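You operate a simulated robot arm through the tools that you are given. There is no shell and no other tool. Be economical: measure what you need, move in short steps, check, and stop when the job is done.

You are at the controls of a simulated robot arm. One attempt, no reset.

Task
Fit the black bracket by the blue turn knobs, the other by the yellow ones, and lock all four.

The check looks at the end state, three seconds after you hand in, the way a careful person would. Anything else that was tipped, shoved, dropped, spilled or broken makes it a failure.

Robot
A 7-joint arm with a two-finger parallel gripper, fixed in place. Base frame: the origin is at the foot of the arm, x ahead of it, y to its left, z up; the work surface is at about z = 0.79. Units: m, rad, N and s.
With the tool pointing down near the work surface it reaches from about 0.3 to 0.7 m from the base axis. Its first joint turns from -1.152 to 1.152 rad. Payload 1.57 kg.
Tool frame: the origin (TCP) lies between the finger pads and is the grasp point; the fingertips stand 0.03 m ahead of it; z points along the fingers, y is the line along which they close. The gripper opens to 0.11 m. The fingers are 0.024 m wide and 0.012 m thick; the gripper's body (0.048 by 0.112 m) begins 0.078 m behind the TCP.
Orientation is that of the tool frame in the base frame, as [roll, pitch, yaw] about the fixed x, y, z axes, in that order (R = Rz(yaw) Ry(pitch) Rx(roll)). With the fingers straight down and closing along the base's y, the tool's x points along the base's -x, its y along +y and its z along -z.

Tools
- The arm moves only by the tool apply_moves. Its argument "commands" is a list of rows, each a list of 7 numbers: the turn, a rotation vector about the tool's x, y, z in rad, then the shift along the tool's x, y, z in m, then the opening, from 0 (shut) to 1 (fully open). In form: [[wx, wy, wz, x, y, z, grip], ...]. A call has 1 to 12 rows; each row is the pose to reach, as a shift and turn from the pose commanded when the call began, along the tool's axes at that moment. A row lasts 0.2 s, in which the tool goes at most 0.05 m and 0.15 rad; a call with a longer step from one row to the next is refused whole, and so is a gripper value outside its range. Where a pose cannot be reached the arm comes as near as it can. A force on the tool above 40 N (or 10 N above the force at the start of the call, whichever is more), or a blocked arm, ends the call early, and 0.2 s more pass. The fingers move at their own pace (about 0.108 m/s each) and stop on an object; they squeeze with about 26 N. The grip force told is the motor's: it shows also when the fingers shut on nothing. Time passes only in rows, and 0.2 s behind the last, so rows that repeat a pose let the fingers close. It gives the time, the measured TCP pose, the force on the tool (base axes), the opening and the grip force at its end, in the units of the frame above (readings bear some noise), with the torque about the TCP (base axes, N m) and any sound that the robot's microphone picked up.
- Cameras (640 x 400 px; columns grow to the right, rows downward): "scene" is fixed at [0.1627, -0.3918, 1.4001]; the picture's right is [0.80, -0.60, 0.00], its down [-0.36, -0.48, -0.80] and it looks along [0.48, 0.64, -0.60] (base axes); focal length 324 px, centre (320, 200). "wrist" rides on the gripper at [0.07, 0.016, -0.141] in the tool frame; the picture's right is [-0.23, 0.97, 0.00], its down [-0.86, -0.20, -0.48] and it looks along [-0.47, -0.11, 0.88] (tool axes); focal length 222 px, centre (320, 200). There is no depth. A picture from a camera that has moved, and an enlarged one, comes with that camera's place and axes in the base frame and with its lens.
- capture(camera): a new picture of that camera. No time passes.
- enlarge(camera, box): a new picture of the part [left, top, right, bottom] of that camera's present view, enlarged. No time passes.
- close_job(): hands the job in; it is judged then, once.

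Work in short steps. Places have to be worked out from the pictures, the camera data and where the tool is seen: move nearer, look again, correct. Check each grasp and each placing, and mend what went wrong. You have 120 turns and 76 pictures in all, those below and enlarged ones among them. Open the gripper and draw the arm clear of the work before you hand the job in, unless the task says otherwise; then end with one line.

The tools are called after "Emit:" as name(argument=value, ...) on one line, values as JSON. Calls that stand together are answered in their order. apply_moves: Moves the arm, as the interface text tells. Its arguments: {"type":"object","properties":{"commands":{"type":"array","items":{"type":"array","items":{"type":"number"}}}},"required":["commands"]} The other tools are called the same way: capture (camera) takes a picture; enlarge (camera, box) takes an enlarged picture of a part of a camera's view; close_job () hands the job in.

At the start:

```text
time_s: 0.0
ee_pos: [0.3704, -0.1232, 1.2177]
tcp_rot: [3.142, 0.0, 3.141]
contact_force: [0.9, -0.4, 0.1]
wrist_torque: [0.01, 0.01, 0.01]
gripper_width: 0.1102
grasp_force: 0.1
```

scene: 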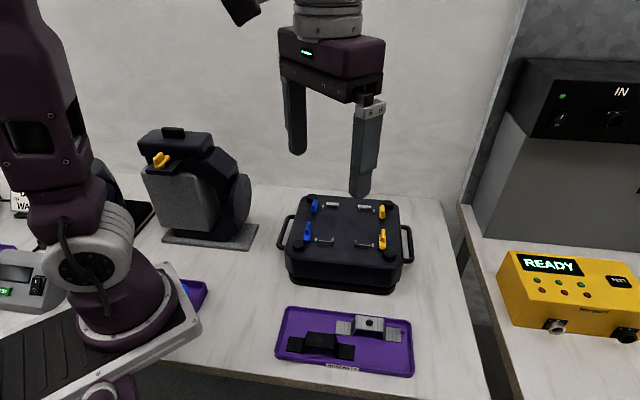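
wrist: 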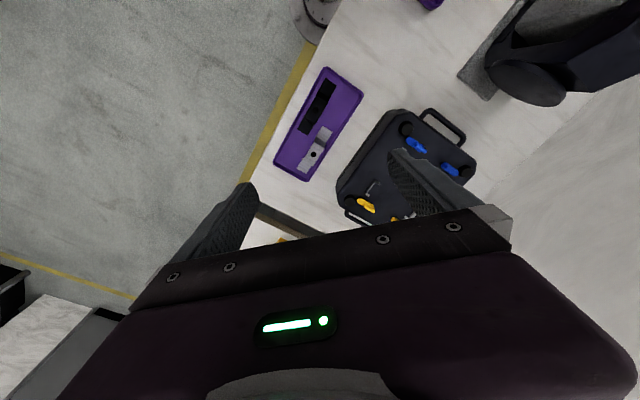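

I start with enlarged views of the fixture and the tray.

Emit:
enlarge(camera="scene", box=[270, 180, 420, 274])

Emit:
enlarge(camera="scene", box=[265, 290, 425, 390])

```text
4.26 times, centred on (345, 227) of scene
camera zoom: at [0.1627, -0.3918, 1.4001], right [0.8, -0.6, 0.0], down [-0.36, -0.48, -0.8], along [0.48, 0.64, -0.6], focal length 1378 px, centre (214, 85)
```

zoom: 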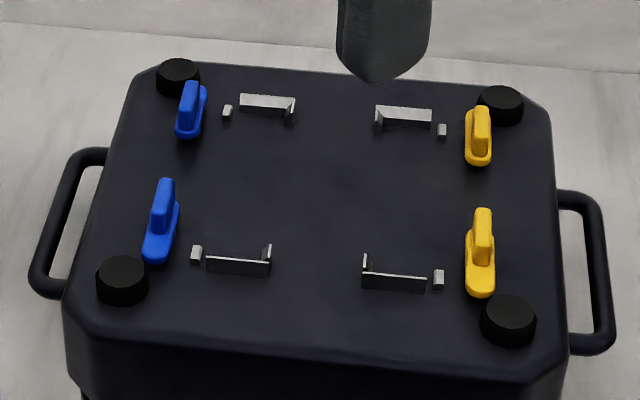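

```text
4.00 times, centred on (345, 340) of scene
camera zoom: at [0.1627, -0.3918, 1.4001], right [0.8, -0.6, 0.0], down [-0.36, -0.48, -0.8], along [0.48, 0.64, -0.6], focal length 1295 px, centre (220, -360)
```

zoom: 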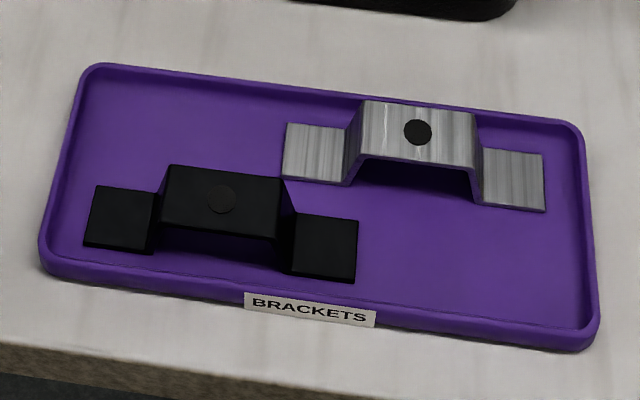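

The fixture looks to be near (0.54, 0.03) and the tray near (0.41, -0.15). I'm moving the wrist camera over the fixture to measure it from above.

Emit:
apply_moves(commands=[[0, 0, 0, -0.03, 0.022, 0.016, 1], [0, 0, 0, -0.06, 0.045, 0.033, 1], [0, 0, 0, -0.09, 0.068, 0.05, 1], [0, 0, 0, -0.12, 0.09, 0.066, 1], [0, 0, 0, -0.15, 0.113, 0.083, 1], [0, 0, 0, -0.19, 0.14, 0.1, 1], [0, 0, 0, -0.19, 0.14, 0.1, 1]])

Emit:
capture(camera="wrist")

```text
refused: row 6 steps farther than a row can; nothing moved
```

```text
71 pictures are left
camera wrist: at [0.3001, -0.1062, 1.3593], right [0.23, 0.97, 0.0], down [0.86, -0.2, 0.48], along [0.47, -0.11, -0.88], focal length 222 px, centre (320, 200)
```

wrist: 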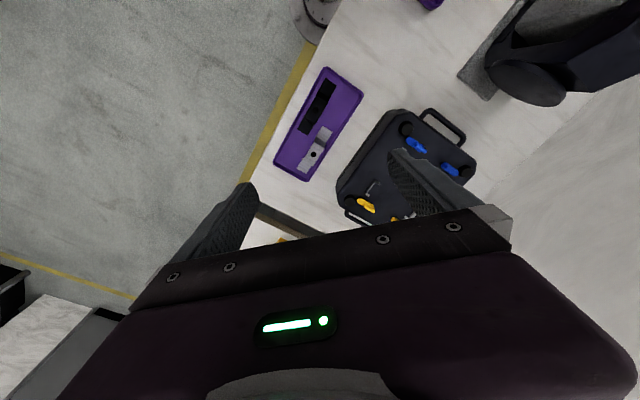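

The last step was too long and the call was refused, so I'm repeating it with even steps.

Emit:
apply_moves(commands=[[0, 0, 0, -0.03, 0.022, 0.016, 1], [0, 0, 0, -0.06, 0.045, 0.033, 1], [0, 0, 0, -0.09, 0.068, 0.05, 1], [0, 0, 0, -0.12, 0.09, 0.066, 1], [0, 0, 0, -0.15, 0.113, 0.083, 1], [0, 0, 0, -0.17, 0.13, 0.09, 1], [0, 0, 0, -0.19, 0.14, 0.1, 1], [0, 0, 0, -0.19, 0.14, 0.1, 1]])

Emit:
capture(camera="wrist")

```text
time_s: 1.8
ee_pos: [0.5629, 0.0171, 1.1175]
tcp_rot: [-3.14, 0.0, 3.141]
contact_force: [-0.2, 0.0, -1.3]
wrist_torque: [0.03, -0.02, 0.01]
gripper_width: 0.1098
grasp_force: 0.0
```

```text
70 pictures are left
camera wrist: at [0.491, 0.0344, 1.2602], right [0.23, 0.97, 0.0], down [0.86, -0.2, 0.48], along [0.47, -0.11, -0.88], focal length 222 px, centre (320, 200)
```

wrist: 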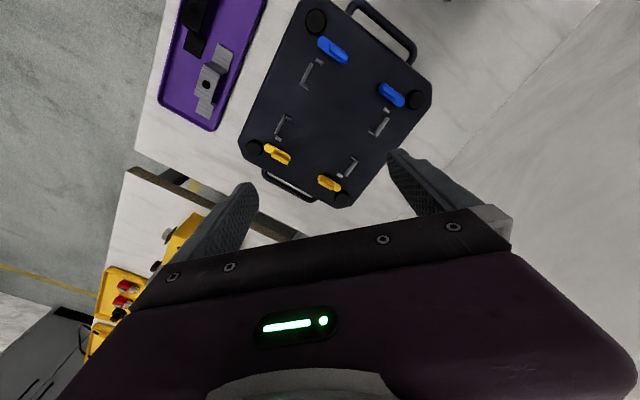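

This view shows the whole fixture. I'm enlarging both the fixture and the tray.

Emit:
enlarge(camera="wrist", box=[230, 0, 440, 210])

Emit:
enlarge(camera="wrist", box=[150, 0, 270, 130])

```text
1.90 times, centred on (335, 105) of wrist
camera zoom: at [0.491, 0.0344, 1.2602], right [0.23, 0.97, 0.0], down [0.86, -0.2, 0.48], along [0.47, -0.11, -0.88], focal length 423 px, centre (291, 381)
```

zoom: 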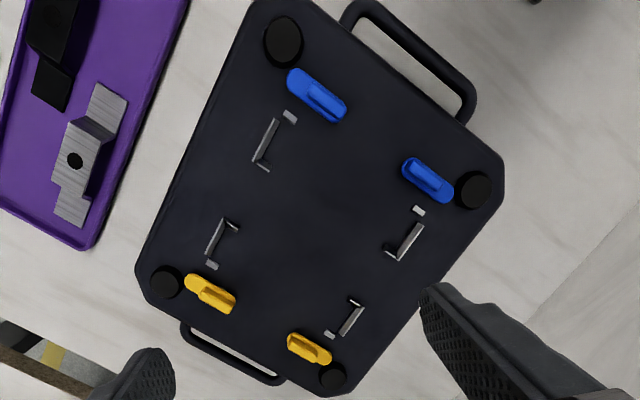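

```text
3.08 times, centred on (210, 65) of wrist
camera zoom: at [0.491, 0.0344, 1.2602], right [0.23, 0.97, 0.0], down [0.86, -0.2, 0.48], along [0.47, -0.11, -0.88], focal length 684 px, centre (658, 615)
```

zoom: 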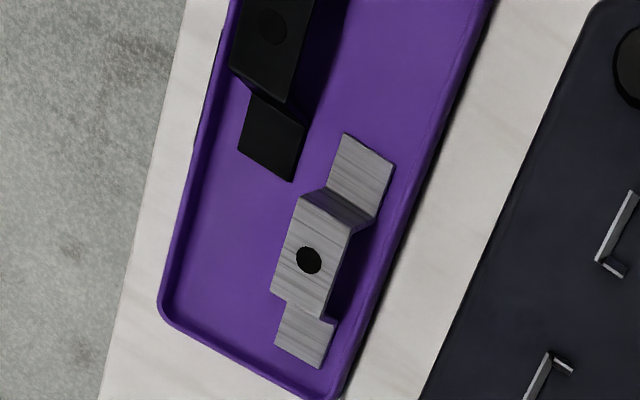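

The fixture is turned about 45° with its top at z≈0.89. Each bracket lies along the (0.7, 0.7) direction between its knob pair. Next I look closely at the blue knobs to find the pivots.

Emit:
apply_moves(commands=[[0, 0, 0, 0.013, 0.008, 0.037, 1], [0, 0, 0, 0.027, 0.016, 0.074, 1], [0, 0, 0, 0.04, 0.025, 0.11, 1], [0, 0, 0, 0.04, 0.025, 0.11, 1]])

Emit:
enlarge(camera="wrist", box=[220, 0, 500, 200])

```text
time_s: 2.8
ee_pos: [0.5213, 0.0401, 1.0086]
tcp_rot: [3.141, 0.001, -3.138]
contact_force: [-1.1, -0.9, 0.2]
wrist_torque: [0.0, 0.0, 0.02]
gripper_width: 0.1099
grasp_force: 0.0
```

```text
2.00 times, centred on (360, 100) of wrist
camera zoom: at [0.4512, 0.0578, 1.1505], right [0.23, 0.97, 0.0], down [0.85, -0.2, 0.48], along [0.47, -0.11, -0.88], focal length 444 px, centre (240, 400)
```

zoom: 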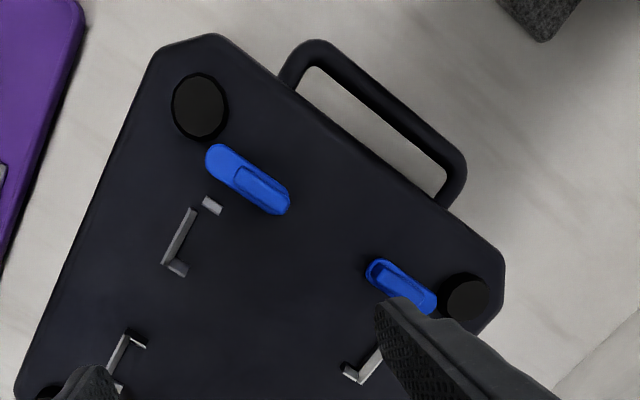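

The knobs have an upright grip on the inner part and a flat nub pointing outward, so each nub must swing inward over the flange. Now I rotate 45° and look over the tray.

Emit:
apply_moves(commands=[[0, 0, 0.131, 0.012, -0.041, 0, 1], [0, 0, 0.262, 0.024, -0.081, 0, 1], [0, 0, 0.393, 0.036, -0.122, 0, 1], [0, 0, 0.524, 0.049, -0.163, 0, 1], [0, 0, 0.654, 0.061, -0.203, 0, 1], [0, 0, 0.785, 0.073, -0.244, 0, 1], [0, 0, 0.785, 0.073, -0.244, 0, 1], [0, 0, 0.785, 0.073, -0.244, 0, 1]])

Emit:
capture(camera="wrist")

```text
time_s: 4.6
ee_pos: [0.4457, -0.201, 1.0077]
tcp_rot: [-3.141, 0.0, 2.355]
contact_force: [-0.6, 0.2, 0.2]
wrist_torque: [0.04, -0.03, 0.04]
gripper_width: 0.1098
grasp_force: 0.1
```

```text
66 pictures are left
camera wrist: at [0.4074, -0.1391, 1.1505], right [0.85, 0.53, 0.0], down [0.46, -0.75, 0.48], along [0.25, -0.41, -0.88], focal length 222 px, centre (320, 200)
```

wrist: 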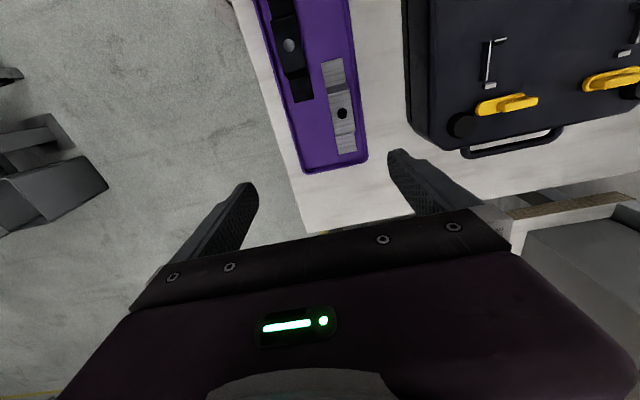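

Emit:
enlarge(camera="wrist", box=[230, 0, 390, 180])

```text
2.22 times, centred on (310, 90) of wrist
camera zoom: at [0.4074, -0.1391, 1.1505], right [0.85, 0.53, 0.0], down [0.46, -0.75, 0.48], along [0.25, -0.41, -0.88], focal length 494 px, centre (342, 444)
```

zoom: 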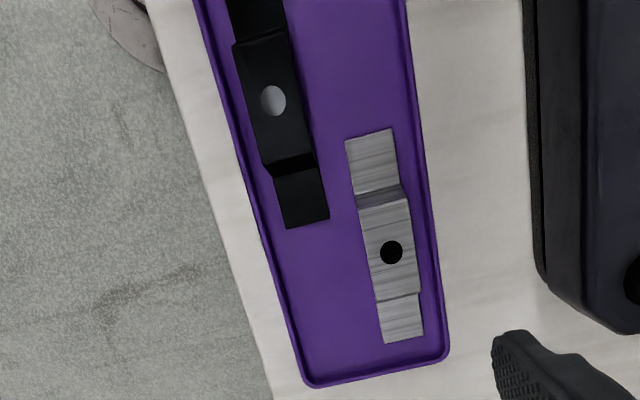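

The silver hole is at about (0.455, -0.160) with its top at z≈0.83, and the black one is at (0.358, -0.129). Both lie at -45°. I move above the silver bracket with the fingers half closed and check.

Emit:
apply_moves(commands=[[0, 0, 0, 0.011, 0.018, 0.03, 0.8], [0, 0, 0, 0.0226, 0.036, 0.06, 0.5], [0, 0, 0, 0.0226, 0.036, 0.1, 0.5], [0, 0, 0, 0.0226, 0.036, 0.128, 0.5], [0, 0, 0, 0.0226, 0.036, 0.128, 0.5]])

Emit:
capture(camera="wrist")

Emit:
enlarge(camera="scene", box=[265, 250, 425, 390])

```text
time_s: 5.8
ee_pos: [0.4557, -0.1591, 0.8786]
tcp_rot: [3.141, 0.0, 2.356]
contact_force: [0.3, 0.3, 0.4]
wrist_torque: [-0.01, -0.02, -0.01]
gripper_width: 0.0551
grasp_force: 0.0
```

```text
64 pictures are left
camera wrist: at [0.4172, -0.0973, 1.0216], right [0.85, 0.53, 0.0], down [0.46, -0.75, 0.48], along [0.25, -0.41, -0.88], focal length 222 px, centre (320, 200)
```

wrist: 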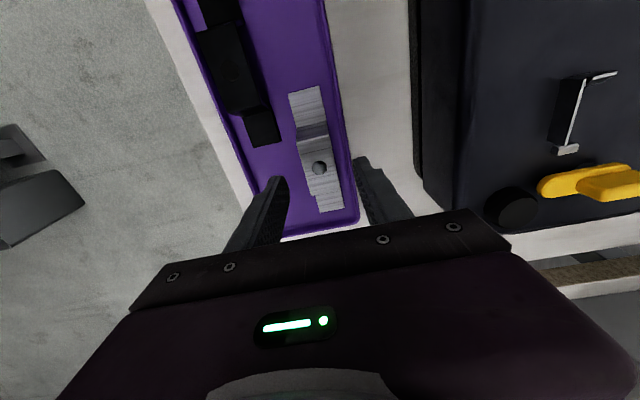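

```text
2.86 times, centred on (345, 320) of scene
camera zoom: at [0.1628, -0.3918, 1.4001], right [0.8, -0.6, 0.0], down [-0.36, -0.48, -0.8], along [0.48, 0.64, -0.6], focal length 925 px, centre (249, -143)
```

zoom: 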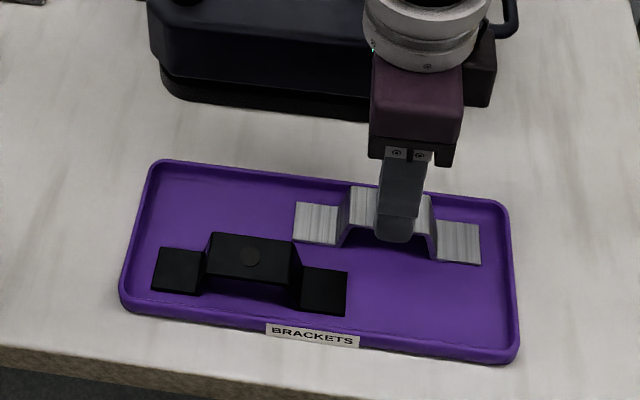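

The hole is within 2 mm of the tool axis. I descend to z≈0.843 and close.

Emit:
apply_moves(commands=[[0, 0, 0, 0.002, 0, 0.018, 0.5], [0, 0, 0, 0.002, 0, 0.035, 0.5], [0, 0, 0, 0.002, 0, 0.035, 0.5], [0, 0, 0, 0.002, 0, 0.035, 0], [0, 0, 0, 0.002, 0, 0.035, 0], [0, 0, 0, 0.002, 0, 0.035, 0]])

```text
time_s: 7.2
ee_pos: [0.4535, -0.1602, 0.8453]
tcp_rot: [3.141, -0.001, 2.356]
contact_force: [-0.6, 0.1, -0.1]
wrist_torque: [-0.02, -0.04, 0.0]
gripper_width: 0.0295
grasp_force: 26.1
```

The bracket is held (width 0.0295). I lift it straight up.

Emit:
apply_moves(commands=[[0, 0, 0, 0, 0, -0.02, 0], [0, 0, 0, 0, 0, -0.06, 0], [0, 0, 0, 0, 0, -0.1, 0], [0, 0, 0, 0, 0, -0.14, 0], [0, 0, 0, 0, 0, -0.18, 0], [0, 0, 0, 0, 0, -0.18, 0]])

Emit:
capture(camera="wrist")

```text
time_s: 8.6
ee_pos: [0.4564, -0.1576, 1.0248]
tcp_rot: [-3.141, 0.0, 2.356]
contact_force: [-0.1, -0.6, 0.1]
wrist_torque: [-0.02, 0.0, -0.05]
gripper_width: 0.0
grasp_force: 22.0
```

```text
62 pictures are left
camera wrist: at [0.418, -0.0964, 1.1673], right [0.85, 0.53, 0.0], down [0.46, -0.75, 0.48], along [0.25, -0.41, -0.88], focal length 222 px, centre (320, 200)
```

wrist: 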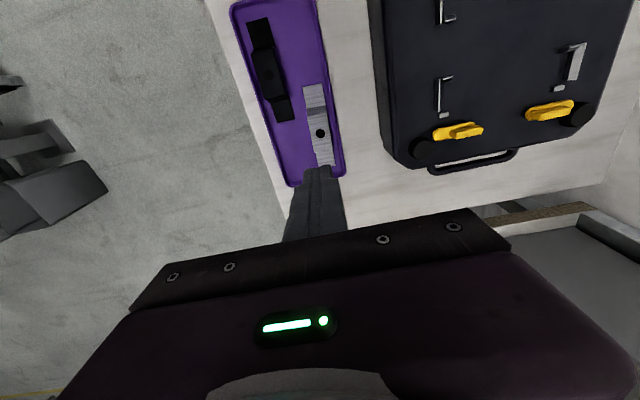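

The grip slipped off and the bracket stayed in place, so the grasp was too shallow. I open and go deeper, with the tips near 0.802.

Emit:
apply_moves(commands=[[0, 0, 0, 0, 0, 0.04, 0.5], [0, 0, 0, 0, 0, 0.08, 0.5], [0, 0, 0, 0, 0, 0.12, 0.5], [0, 0, 0, 0, 0, 0.15, 0.5], [0, 0, 0, 0, 0, 0.175, 0.5], [0, 0, 0, 0, 0, 0.191, 0.5], [0, 0, 0, 0, 0, 0.191, 0.5], [0, 0, 0, 0, 0, 0.191, 0], [0, 0, 0, 0, 0, 0.191, 0], [0, 0, 0, 0, 0, 0.191, 0]])

Emit:
enlarge(camera="scene", box=[305, 290, 425, 370])

```text
time_s: 10.0
ee_pos: [0.4552, -0.1604, 0.8375]
tcp_rot: [3.139, 0.002, 2.358]
contact_force: [-6.0, 3.2, 24.0]
wrist_torque: [0.66, -0.25, 0.19]
gripper_width: 0.0532
grasp_force: 0.0
stopped in row 7: the force on the tool passed its limit at 66 N (the readings are from after the stop); the commanded pose is now the measured one
```

```text
5.00 times, centred on (365, 330) of scene
camera zoom: at [0.1623, -0.3916, 1.4002], right [0.8, -0.6, 0.0], down [-0.36, -0.48, -0.8], along [0.48, 0.64, -0.6], focal length 1619 px, centre (95, -450)
```

zoom: 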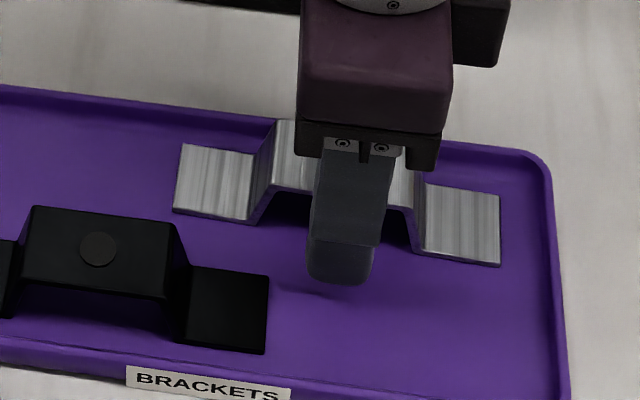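

The back finger met the tray rim because the opening was too wide. I rise a little, narrow the opening to about 0.042 and go down again.

Emit:
apply_moves(commands=[[0, 0, 0, 0, 0, -0.02, 0.5], [0, 0, 0, 0, 0, -0.02, 0.38], [0, 0, 0, 0, 0, -0.01, 0.38], [0, 0, 0, 0, 0, -0.003, 0.38], [0, 0, 0, 0, 0, 0.002, 0.38], [0, 0, 0, 0, 0, 0.004, 0.38]])

Emit:
enlarge(camera="scene", box=[305, 290, 425, 370])

```text
time_s: 11.3
ee_pos: [0.4569, -0.1609, 0.8372]
tcp_rot: [3.139, 0.004, 2.359]
contact_force: [-4.5, 3.1, 20.1]
wrist_torque: [0.52, -0.25, 0.13]
gripper_width: 0.0406
grasp_force: 0.2
stopped in row 6: the force on the tool passed its limit at 49 N (the readings are from after the stop); the commanded pose is now the measured one
```

```text
5.00 times, centred on (365, 330) of scene
camera zoom: at [0.1623, -0.3917, 1.4002], right [0.8, -0.6, 0.0], down [-0.36, -0.48, -0.8], along [0.48, 0.64, -0.6], focal length 1619 px, centre (95, -450)
```

zoom: 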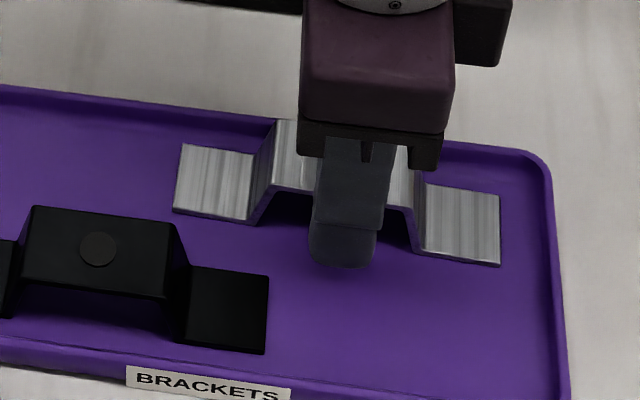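

The contact torque shows the back finger sitting on the rim (top ≈0.807), since the bracket is close to it. I grip just above the rim and drag the bracket 9 mm toward the tray's middle, which leaves room for a deeper grasp.

Emit:
apply_moves(commands=[[0, 0, 0, 0, 0, -0.003, 0.38], [0, 0, 0, 0, 0, -0.003, 0], [0, 0, 0, 0, 0, -0.003, 0], [0, 0, 0, 0, 0, -0.003, 0], [0, 0, 0, 0, -0.003, -0.003, 0], [0, 0, 0, 0, -0.006, -0.003, 0], [0, 0, 0, 0, -0.009, -0.003, 0], [0, 0, 0, 0, -0.009, -0.003, 0]])

Emit:
enlarge(camera="scene", box=[305, 290, 425, 370])

```text
time_s: 13.1
ee_pos: [0.4488, -0.1664, 0.8384]
tcp_rot: [3.138, 0.002, 2.358]
contact_force: [-0.1, 0.7, 0.8]
wrist_torque: [-0.08, -0.15, 0.02]
gripper_width: 0.0293
grasp_force: 25.9
```

```text
5.00 times, centred on (365, 330) of scene
camera zoom: at [0.1627, -0.3918, 1.4001], right [0.8, -0.6, 0.0], down [-0.36, -0.48, -0.8], along [0.48, 0.64, -0.6], focal length 1619 px, centre (95, -450)
```

zoom: 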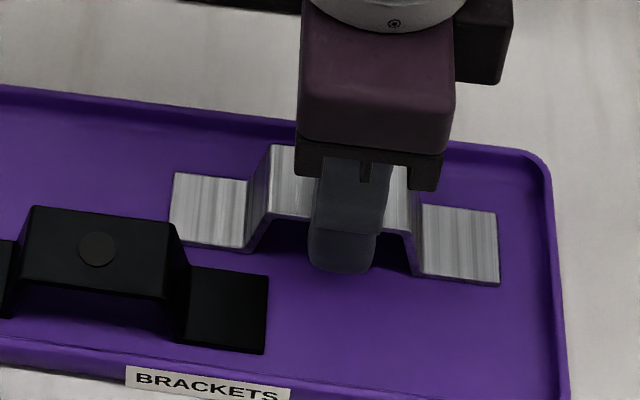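

The drag worked. Now I open, go 7 mm deeper, close and lift slowly.

Emit:
apply_moves(commands=[[0, 0, 0, 0, 0, 0, 0.38], [0, 0, 0, 0, 0, 0.003, 0.38], [0, 0, 0, 0, 0, 0.006, 0.38], [0, 0, 0, 0, 0, 0.006, 0], [0, 0, 0, 0, 0, 0.006, 0], [0, 0, 0, 0, 0, 0.006, 0], [0, 0, 0, 0, 0, 0.003, 0], [0, 0, 0, 0, 0, -0.004, 0], [0, 0, 0, 0, 0, -0.012, 0], [0, 0, 0, 0, 0, -0.02, 0]])

Emit:
enlarge(camera="scene", box=[305, 290, 425, 370])

```text
time_s: 15.3
ee_pos: [0.4504, -0.1666, 0.8603]
tcp_rot: [3.138, 0.003, 2.359]
contact_force: [-0.2, 0.2, -1.8]
wrist_torque: [-0.01, 0.0, 0.0]
gripper_width: 0.0297
grasp_force: 26.3
```

```text
5.00 times, centred on (365, 330) of scene
camera zoom: at [0.1628, -0.3918, 1.4001], right [0.8, -0.6, 0.0], down [-0.36, -0.48, -0.8], along [0.48, 0.64, -0.6], focal length 1619 px, centre (95, -450)
```

zoom: 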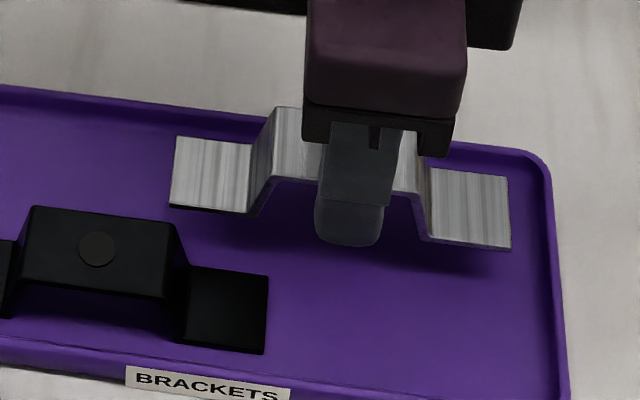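

The bracket is lifted level. I raise it further and check that it stays held.

Emit:
apply_moves(commands=[[0, 0, 0, 0, 0, -0.03, 0], [0, 0, 0, 0, 0, -0.06, 0], [0, 0, 0, 0, 0, -0.09, 0], [0, 0, 0, 0, 0, -0.12, 0], [0, 0, 0, 0, 0, -0.15, 0], [0, 0, 0, 0, 0, -0.17, 0], [0, 0, 0, 0, 0, -0.17, 0]])

Emit:
capture(camera="wrist")

```text
time_s: 16.9
ee_pos: [0.4493, -0.1671, 1.0292]
tcp_rot: [3.138, 0.004, 2.357]
contact_force: [-0.2, 0.3, -1.5]
wrist_torque: [0.03, 0.0, 0.03]
gripper_width: 0.0298
grasp_force: 26.2
```

```text
57 pictures are left
camera wrist: at [0.4102, -0.1045, 1.172], right [0.85, 0.53, 0.0], down [0.46, -0.74, 0.48], along [0.26, -0.41, -0.88], focal length 222 px, centre (320, 200)
```

wrist: 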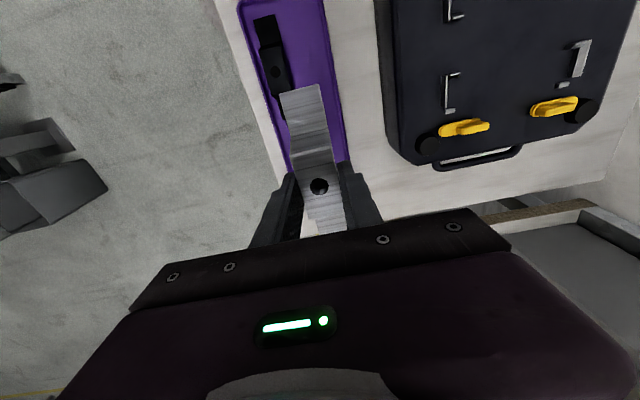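

The bracket is secure, with its hole about 4 mm off the TCP. I rotate +90° and carry it over the yellow seat at z≈1.03.

Emit:
apply_moves(commands=[[0, 0, -0.1428, 0.002, 0.0205, 0, 0], [0, 0, -0.2856, 0.004, 0.041, 0, 0], [0, 0, -0.4284, 0.006, 0.0615, 0, 0], [0, 0, -0.5712, 0.008, 0.082, 0, 0], [0, 0, -0.714, 0.01, 0.1025, 0, 0], [0, 0, -0.8568, 0.012, 0.123, 0, 0], [0, 0, -0.9996, 0.014, 0.1435, 0, 0], [0, 0, -1.1424, 0.016, 0.164, 0, 0], [0, 0, -1.2852, 0.018, 0.1845, 0, 0], [0, 0, -1.428, 0.02, 0.205, 0, 0], [0, 0, -1.5708, 0.0213, 0.2255, 0, 0], [0, 0, -1.5708, 0.0213, 0.2255, 0, 0]])

Emit:
capture(camera="wrist")

Emit:
enlarge(camera="scene", box=[270, 150, 430, 290])

```text
time_s: 19.5
ee_pos: [0.5931, 0.0073, 1.0313]
tcp_rot: [-3.138, 0.003, -2.354]
contact_force: [0.8, -0.2, -2.1]
wrist_torque: [0.0, -0.01, -0.01]
gripper_width: 0.0296
grasp_force: 25.5
```

```text
56 pictures are left
camera wrist: at [0.5302, -0.0289, 1.1736], right [-0.53, 0.85, 0.0], down [0.74, 0.47, 0.48], along [0.41, 0.25, -0.88], focal length 222 px, centre (320, 200)
```

wrist: 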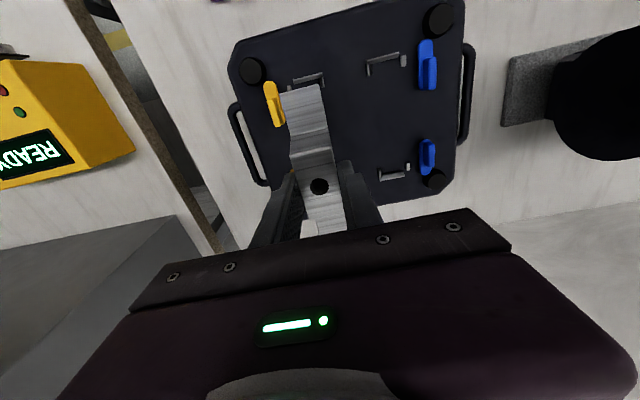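

```text
2.86 times, centred on (350, 220) of scene
camera zoom: at [0.1628, -0.3918, 1.4001], right [0.8, -0.6, 0.0], down [-0.36, -0.48, -0.8], along [0.48, 0.64, -0.6], focal length 925 px, centre (234, 143)
```

zoom: 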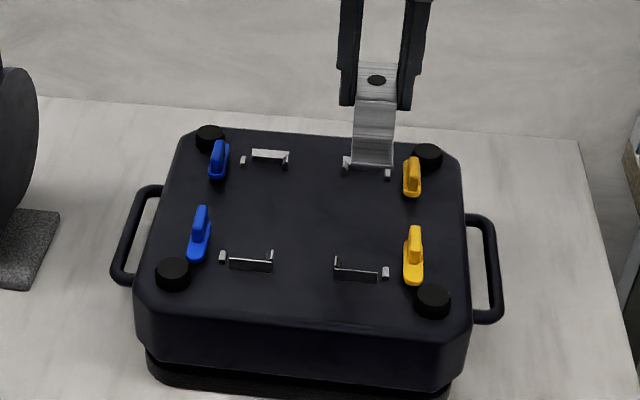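

I'm enlarging this wrist view to measure the seats accurately.

Emit:
enlarge(camera="wrist", box=[220, 40, 480, 220])

```text
2.22 times, centred on (350, 130) of wrist
camera zoom: at [0.5302, -0.0289, 1.1736], right [-0.53, 0.85, 0.0], down [0.74, 0.47, 0.48], along [0.41, 0.25, -0.88], focal length 494 px, centre (253, 356)
```

zoom: 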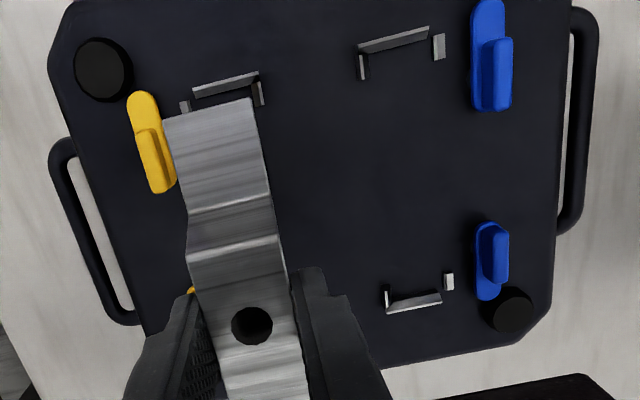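

The bracket centre is within about 2 mm of the seat centre. I descend to about 1 cm above the fences and look again.

Emit:
apply_moves(commands=[[0, 0, 0, 0, 0.001, 0.03, 0], [0, 0, 0, 0, 0.001, 0.06, 0], [0, 0, 0, 0, 0.001, 0.084, 0], [0, 0, 0, 0, 0.001, 0.084, 0]])

Emit:
enlarge(camera="wrist", box=[200, 20, 480, 220])

Emit:
enlarge(camera="scene", box=[320, 180, 420, 270])

```text
time_s: 20.5
ee_pos: [0.5932, 0.0073, 0.9466]
tcp_rot: [-3.138, 0.002, -2.354]
contact_force: [0.5, -0.4, -1.4]
wrist_torque: [-0.02, 0.0, -0.03]
gripper_width: 0.0294
grasp_force: 25.8
```

```text
2.00 times, centred on (340, 120) of wrist
camera zoom: at [0.5313, -0.0292, 1.0892], right [-0.53, 0.85, 0.0], down [0.74, 0.47, 0.48], along [0.41, 0.25, -0.88], focal length 444 px, centre (280, 360)
```

zoom: 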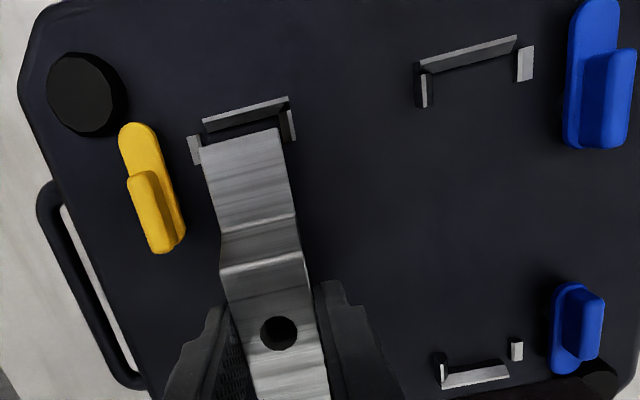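

```text
4.44 times, centred on (370, 225) of scene
camera zoom: at [0.1628, -0.3918, 1.4001], right [0.8, -0.6, 0.0], down [-0.36, -0.48, -0.8], along [0.48, 0.64, -0.6], focal length 1439 px, centre (98, 89)
```

zoom: 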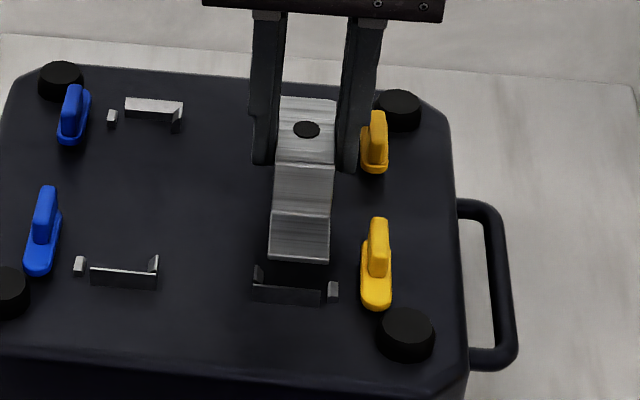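

In this view the bracket sits centred in its channel (centre 0.4112 against 0.4118) with about 4 mm free at the end. I lower it to the surface.

Emit:
apply_moves(commands=[[0, 0, 0, 0, 0, 0.008, 0], [0, 0, 0, 0, 0, 0.014, 0], [0, 0, 0, 0, 0, 0.018, 0], [0, 0, 0, 0, 0, 0.018, 0]])

Emit:
enlarge(camera="scene", box=[320, 180, 420, 270])

```text
time_s: 21.5
ee_pos: [0.5924, 0.0075, 0.9285]
tcp_rot: [-3.136, 0.002, -2.354]
contact_force: [-2.8, -11.8, 0.1]
wrist_torque: [-0.33, 0.09, -0.04]
gripper_width: 0.0294
grasp_force: 26.5
```

```text
4.44 times, centred on (370, 225) of scene
camera zoom: at [0.1626, -0.3921, 1.4001], right [0.8, -0.6, 0.0], down [-0.36, -0.48, -0.8], along [0.48, 0.64, -0.6], focal length 1439 px, centre (98, 89)
```

zoom: 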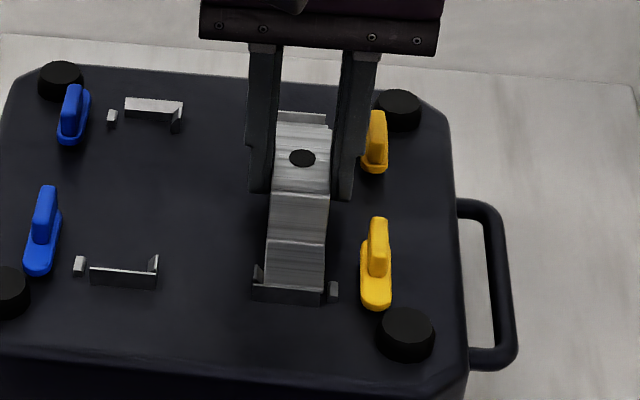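

There is a side force of about 12 N, so the bracket touches something sideways. I inspect from the wrist and at the back end.

Emit:
enlarge(camera="wrist", box=[200, 20, 480, 220])

Emit:
enlarge(camera="scene", box=[355, 195, 405, 260])

```text
2.00 times, centred on (340, 120) of wrist
camera zoom: at [0.5301, -0.0295, 1.071], right [-0.53, 0.85, 0.0], down [0.74, 0.47, 0.48], along [0.41, 0.25, -0.88], focal length 444 px, centre (280, 360)
```

zoom: 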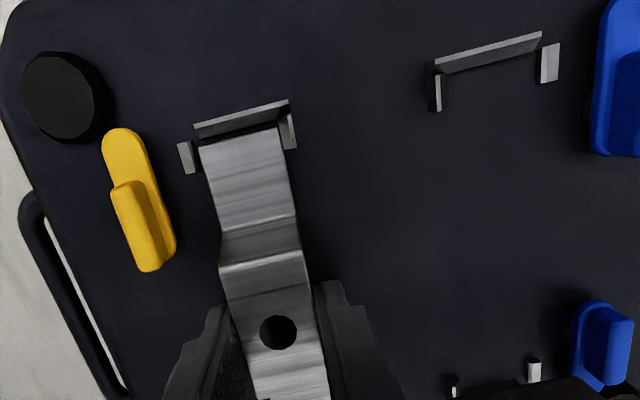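

```text
6.15 times, centred on (380, 228) of scene
camera zoom: at [0.1626, -0.3921, 1.4001], right [0.8, -0.6, 0.0], down [-0.36, -0.48, -0.8], along [0.48, 0.64, -0.6], focal length 1992 px, centre (-49, 31)
```

zoom: 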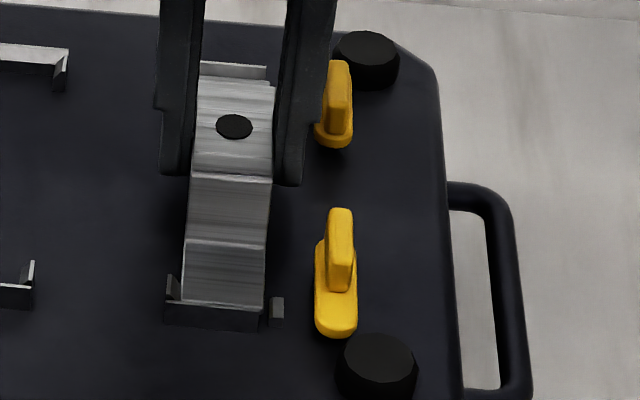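

The bracket leans on the short inner wall, so I shift it 1.5 mm outward and 2 mm frontward and read the forces.

Emit:
apply_moves(commands=[[0, 0, 0, 0.002, -0.0015, -0.001, 0], [0, 0, 0, 0.002, -0.0015, -0.001, 0]])

```text
time_s: 22.1
ee_pos: [0.5918, 0.0065, 0.93]
tcp_rot: [-3.139, 0.003, -2.353]
contact_force: [-1.5, -2.4, -2.0]
wrist_torque: [-0.09, 0.13, -0.05]
gripper_width: 0.0297
grasp_force: 26.2
```

The side forces have gone. I continue down gently to seat it.

Emit:
apply_moves(commands=[[0, 0, 0, 0.0005, -0.0003, 0.002, 0], [0, 0, 0, 0.0005, -0.0003, 0.004, 0], [0, 0, 0, 0.0005, -0.0003, 0.004, 0]])

Emit:
enlarge(camera="scene", box=[335, 195, 405, 260])

```text
time_s: 22.9
ee_pos: [0.5917, 0.0064, 0.9265]
tcp_rot: [-3.137, 0.005, -2.355]
contact_force: [2.0, 3.1, 8.6]
wrist_torque: [-0.32, 0.44, -0.04]
gripper_width: 0.0297
grasp_force: 26.0
```

```text
6.15 times, centred on (370, 228) of scene
camera zoom: at [0.1627, -0.3918, 1.4002], right [0.8, -0.6, 0.0], down [-0.36, -0.48, -0.8], along [0.48, 0.64, -0.6], focal length 1992 px, centre (12, 31)
```

zoom: 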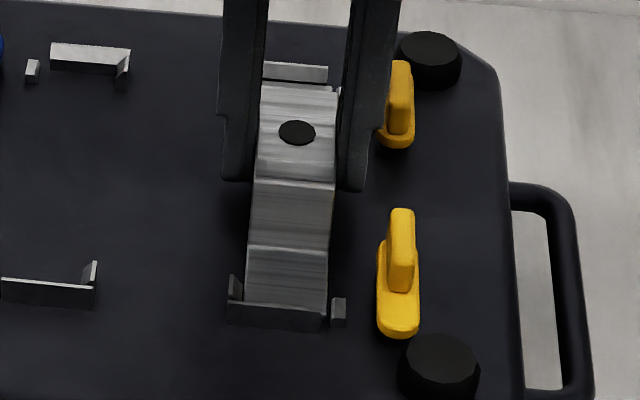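

It has landed (Fz about 9 N). I release with a small opening and rise.

Emit:
apply_moves(commands=[[0, 0, 0, 0, 0, 0, 0.4], [0, 0, 0, 0, 0, 0, 0.4], [0, 0, 0, 0, 0, -0.02, 0.4], [0, 0, 0, 0, 0, -0.05, 0.4], [0, 0, 0, 0, 0, -0.09, 0.4], [0, 0, 0, 0, 0, -0.09, 0.4]])

Emit:
enlarge(camera="wrist", box=[200, 20, 480, 220])

Emit:
enlarge(camera="scene", box=[270, 180, 420, 274])

```text
time_s: 24.3
ee_pos: [0.5916, 0.0036, 1.0168]
tcp_rot: [-3.139, 0.006, -2.354]
contact_force: [1.0, 0.1, -0.7]
wrist_torque: [0.06, -0.01, 0.0]
gripper_width: 0.044
grasp_force: 0.1
```

```text
2.00 times, centred on (340, 120) of wrist
camera zoom: at [0.5297, -0.0322, 1.1585], right [-0.53, 0.85, 0.0], down [0.74, 0.47, 0.48], along [0.41, 0.25, -0.88], focal length 444 px, centre (280, 360)
```

zoom: 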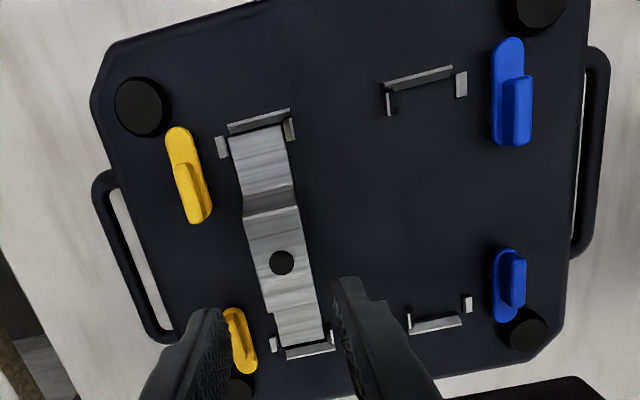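

```text
4.26 times, centred on (345, 227) of scene
camera zoom: at [0.1627, -0.3918, 1.4001], right [0.8, -0.6, 0.0], down [-0.36, -0.48, -0.8], along [0.48, 0.64, -0.6], focal length 1378 px, centre (214, 85)
```

zoom: 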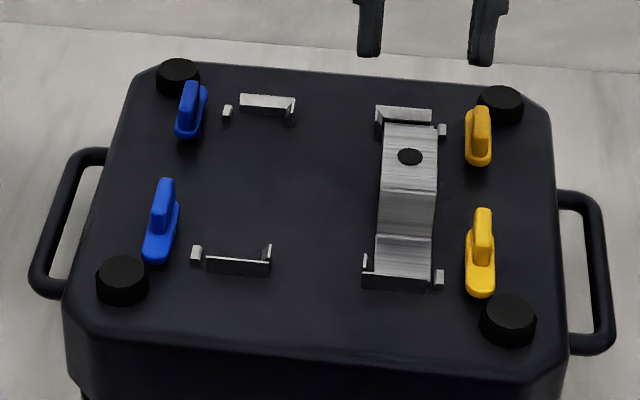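

The silver bracket is seated flat between fences and pins. Next is the front yellow knob, whose grip is near u=0.45, v=0.376, so I hover over it with a narrow opening.

Emit:
apply_moves(commands=[[0, 0, 0, 0.02, -0.015, 0.0, 0.3], [0, 0, 0, 0.045, -0.035, 0.02, 0.22], [0, 0, 0, 0.045, -0.035, 0.052, 0.22], [0, 0, 0, 0.045, -0.035, 0.052, 0.22]])

Emit:
enlarge(camera="wrist", box=[220, 60, 420, 260])

Emit:
enlarge(camera="scene", box=[335, 195, 415, 265])

```text
time_s: 25.3
ee_pos: [0.5836, -0.0503, 0.964]
tcp_rot: [-3.138, 0.004, -2.355]
contact_force: [0.2, -0.5, -0.6]
wrist_torque: [-0.01, 0.03, -0.01]
gripper_width: 0.0242
grasp_force: 0.0
```

```text
2.00 times, centred on (320, 160) of wrist
camera zoom: at [0.5213, -0.0877, 1.1062], right [-0.53, 0.85, 0.0], down [0.74, 0.47, 0.48], along [0.41, 0.25, -0.88], focal length 444 px, centre (320, 280)
```

zoom: 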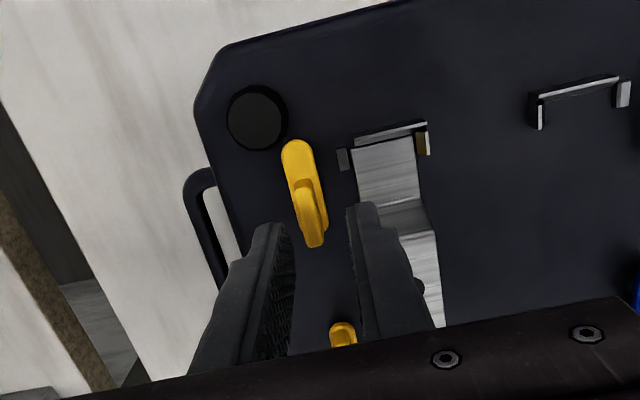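

```text
5.71 times, centred on (375, 230) of scene
camera zoom: at [0.1627, -0.3918, 1.4001], right [0.8, -0.6, 0.0], down [-0.36, -0.48, -0.8], along [0.48, 0.64, -0.6], focal length 1850 px, centre (6, 29)
```

zoom: 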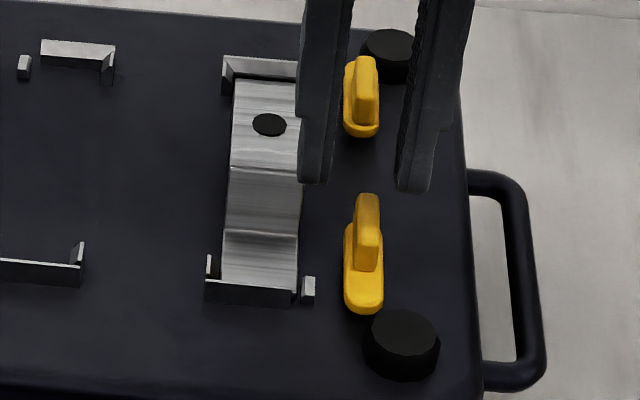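

The grip centre is about 3 mm outward of the tool axis, so I correct for that, descend and close on it.

Emit:
apply_moves(commands=[[0, 0, 0, 0.002, -0.003, 0.006, 0.22], [0, 0, 0, 0.002, -0.003, 0.016, 0.22], [0, 0, 0, 0.002, -0.003, 0.024, 0.22], [0, 0, 0, 0.002, -0.003, 0.03, 0.22], [0, 0, 0, 0.002, -0.003, 0.03, 0.22], [0, 0, 0, 0.002, -0.003, 0.03, 0], [0, 0, 0, 0.002, -0.003, 0.03, 0], [0, 0, 0, 0.002, -0.003, 0.03, 0]])

Emit:
enlarge(camera="scene", box=[335, 195, 415, 265])

```text
time_s: 27.1
ee_pos: [0.5868, -0.0556, 0.9341]
tcp_rot: [-3.133, 0.005, -2.354]
contact_force: [16.4, -13.8, -7.6]
wrist_torque: [0.4, -0.73, -0.07]
gripper_width: 0.0089
grasp_force: 26.9
```

```text
5.71 times, centred on (375, 230) of scene
camera zoom: at [0.1633, -0.3922, 1.3999], right [0.8, -0.6, 0.0], down [-0.36, -0.48, -0.8], along [0.48, 0.64, -0.6], focal length 1850 px, centre (6, 29)
```

zoom: 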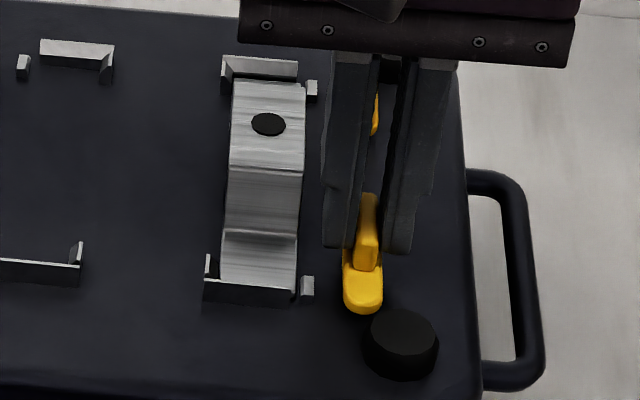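

The grip is held (0.0089 wide), with the knob about 3–4 mm further out than I commanded. I relieve that side load and turn the first 20° clockwise to see how it reacts.

Emit:
apply_moves(commands=[[0, 0, 0, 0, -0.003, 0, 0], [0, 0, 0.117, 0, -0.003, 0, 0], [0, 0, 0.234, 0, -0.003, 0, 0], [0, 0, 0.35, 0, -0.003, 0, 0], [0, 0, 0.35, 0, -0.003, 0, 0]])

Emit:
enlarge(camera="scene", box=[335, 195, 415, 265])

```text
time_s: 28.3
ee_pos: [0.5847, -0.0544, 0.9334]
tcp_rot: [-3.14, 0.005, -2.704]
contact_force: [-15.3, 9.4, 16.6]
wrist_torque: [0.18, 0.47, 0.03]
gripper_width: 0.0091
grasp_force: 28.0
```

```text
5.71 times, centred on (375, 230) of scene
camera zoom: at [0.1621, -0.3915, 1.4003], right [0.8, -0.6, 0.0], down [-0.36, -0.48, -0.8], along [0.48, 0.64, -0.6], focal length 1850 px, centre (6, 29)
```

zoom: 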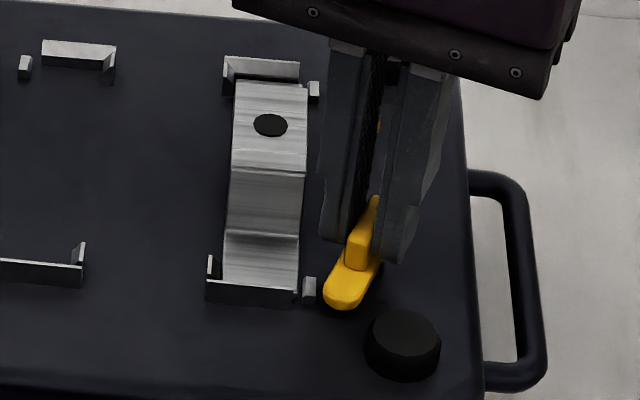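

The knob turns with the gripper about a pivot close to the grip. I relieve the side force and continue another 35°.

Emit:
apply_moves(commands=[[0, 0, 0, 0.0005, 0.002, -0.0005, 0], [0, 0, 0.122, 0.0005, 0.002, -0.0005, 0], [0, 0, 0.244, 0.0005, 0.0025, -0.0005, 0], [0, 0, 0.366, 0.0005, 0.003, -0.0005, 0], [0, 0, 0.488, 0.0005, 0.003, -0.0005, 0], [0, 0, 0.61, 0.0005, 0.003, -0.0005, 0], [0, 0, 0.61, 0.0005, 0.003, -0.0005, 0]])

Emit:
enlarge(camera="scene", box=[335, 195, 415, 265])

```text
time_s: 29.9
ee_pos: [0.5868, -0.0551, 0.9337]
tcp_rot: [3.141, 0.006, 2.966]
contact_force: [-2.3, -6.1, -18.7]
wrist_torque: [-0.16, 0.08, 0.0]
gripper_width: 0.0086
grasp_force: 27.5
```

```text
5.71 times, centred on (375, 230) of scene
camera zoom: at [0.163, -0.392, 1.4], right [0.8, -0.6, 0.0], down [-0.36, -0.48, -0.8], along [0.48, 0.64, -0.6], focal length 1850 px, centre (6, 29)
```

zoom: 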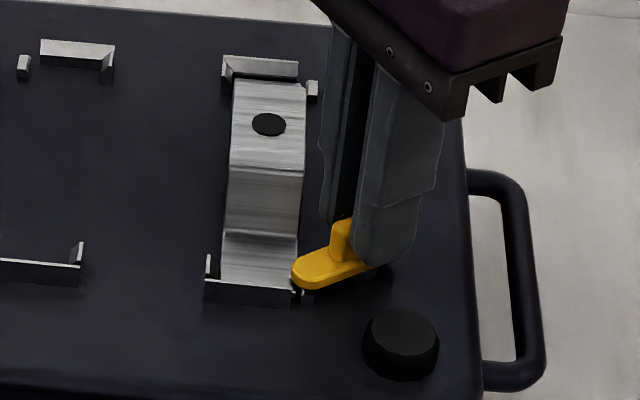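

It turns cleanly to 55°, and the nub is reaching the flange. I do the last 35°.

Emit:
apply_moves(commands=[[0, 0, 0.0, 0, -0.0005, 0.001, 0], [0, 0, 0.122, 0, -0.0005, 0.001, 0], [0, 0, 0.244, 0, -0.0005, 0.001, 0], [0, 0, 0.366, 0, -0.0005, 0.001, 0], [0, 0, 0.488, 0, -0.0005, 0.001, 0], [0, 0, 0.61, 0, -0.0005, 0.001, 0], [0, 0, 0.61, 0, -0.0005, 0.001, 0]])

Emit:
enlarge(camera="scene", box=[335, 195, 415, 265])

```text
time_s: 31.5
ee_pos: [0.5861, -0.0545, 0.934]
tcp_rot: [3.136, 0.006, 2.358]
contact_force: [-7.2, 3.3, 10.1]
wrist_torque: [-0.48, -0.12, 0.03]
gripper_width: 0.0088
grasp_force: 27.8
```

```text
5.71 times, centred on (375, 230) of scene
camera zoom: at [0.1624, -0.3917, 1.4002], right [0.8, -0.6, 0.0], down [-0.36, -0.48, -0.8], along [0.48, 0.64, -0.6], focal length 1850 px, centre (6, 29)
```

zoom: 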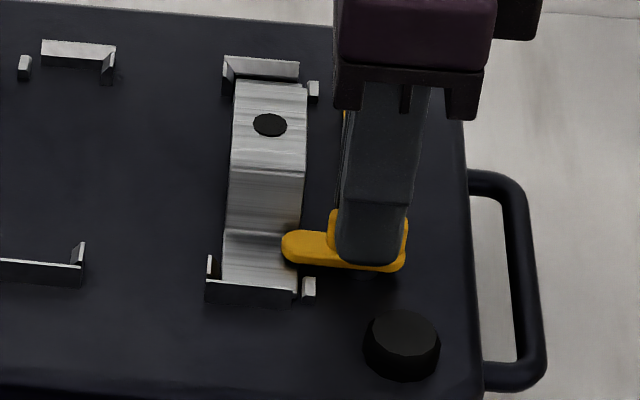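

The knob now points inward over the flange at 90°. I release, rise and verify.

Emit:
apply_moves(commands=[[0, 0, 0, 0, 0, 0, 0.22], [0, 0, 0, 0, 0, 0, 0.22], [0, 0, 0, 0, 0, -0.02, 0.22], [0, 0, 0, 0, 0, -0.05, 0.22], [0, 0, 0, 0, 0, -0.09, 0.22], [0, 0, 0, 0, 0, -0.09, 0.22]])

Emit:
enlarge(camera="wrist", box=[200, 0, 480, 220])

Emit:
enlarge(camera="scene", box=[335, 195, 415, 265])

```text
time_s: 32.9
ee_pos: [0.5866, -0.0544, 1.0232]
tcp_rot: [3.14, 0.001, 2.359]
contact_force: [-0.1, 0.3, 0.1]
wrist_torque: [0.01, 0.02, 0.03]
gripper_width: 0.0241
grasp_force: 0.0
```

```text
1.82 times, centred on (340, 110) of wrist
camera zoom: at [0.5464, 0.0069, 1.1661], right [0.85, 0.53, 0.0], down [0.46, -0.74, 0.48], along [0.26, -0.41, -0.88], focal length 404 px, centre (284, 364)
```

zoom: 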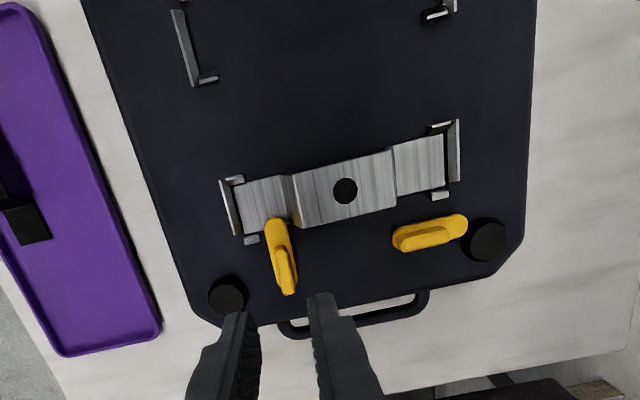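

```text
5.71 times, centred on (375, 230) of scene
camera zoom: at [0.1627, -0.3918, 1.4001], right [0.8, -0.6, 0.0], down [-0.36, -0.48, -0.8], along [0.48, 0.64, -0.6], focal length 1850 px, centre (6, 29)
```

zoom: 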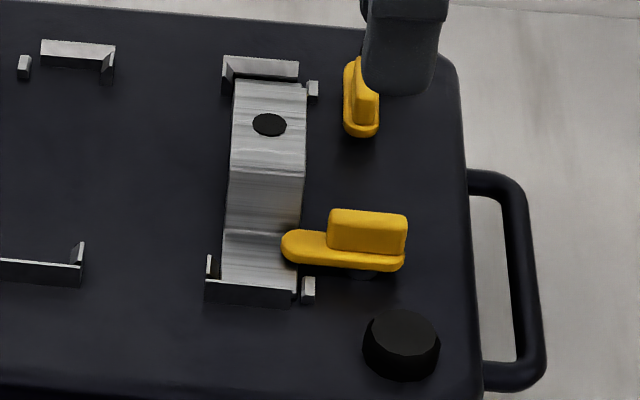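

The front yellow knob is locked over the flange, with its pivot at u≈0.453, v≈0.376. The rear one mirrors it at v≈0.461. I turn another 90° clockwise on the way there, so that I can then unwind counter-clockwise.

Emit:
apply_moves(commands=[[0, 0, 0.1428, 0, 0.008, 0, 0.22], [0, 0, 0.2856, 0, 0.016, 0, 0.22], [0, 0, 0.4284, 0, 0.024, 0, 0.22], [0, 0, 0.5712, 0, 0.032, 0, 0.22], [0, 0, 0.714, 0, 0.04, 0, 0.22], [0, 0, 0.8568, 0, 0.048, 0, 0.22], [0, 0, 0.9996, 0, 0.056, 0, 0.22], [0, 0, 1.1424, 0, 0.064, 0, 0.22], [0, 0, 1.2852, 0, 0.072, 0, 0.22], [0, 0, 1.428, 0, 0.08, 0, 0.22], [0, 0, 1.5708, 0, 0.085, 0, 0.22], [0, 0, 1.5708, 0, 0.085, 0, 0.22]])

Emit:
enlarge(camera="wrist", box=[200, 20, 480, 260])

```text
time_s: 35.5
ee_pos: [0.6454, 0.006, 1.0241]
tcp_rot: [3.138, -0.004, 0.787]
contact_force: [0.4, 0.7, 0.4]
wrist_torque: [0.01, 0.01, -0.03]
gripper_width: 0.0241
grasp_force: 0.0
```

```text
1.67 times, centred on (340, 140) of wrist
camera zoom: at [0.705, 0.0449, 1.1668], right [0.53, -0.85, 0.0], down [-0.75, -0.46, 0.47], along [-0.4, -0.25, -0.88], focal length 370 px, centre (287, 300)
```

zoom: 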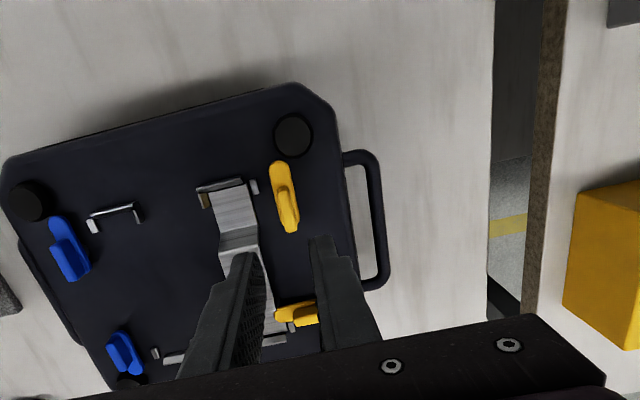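

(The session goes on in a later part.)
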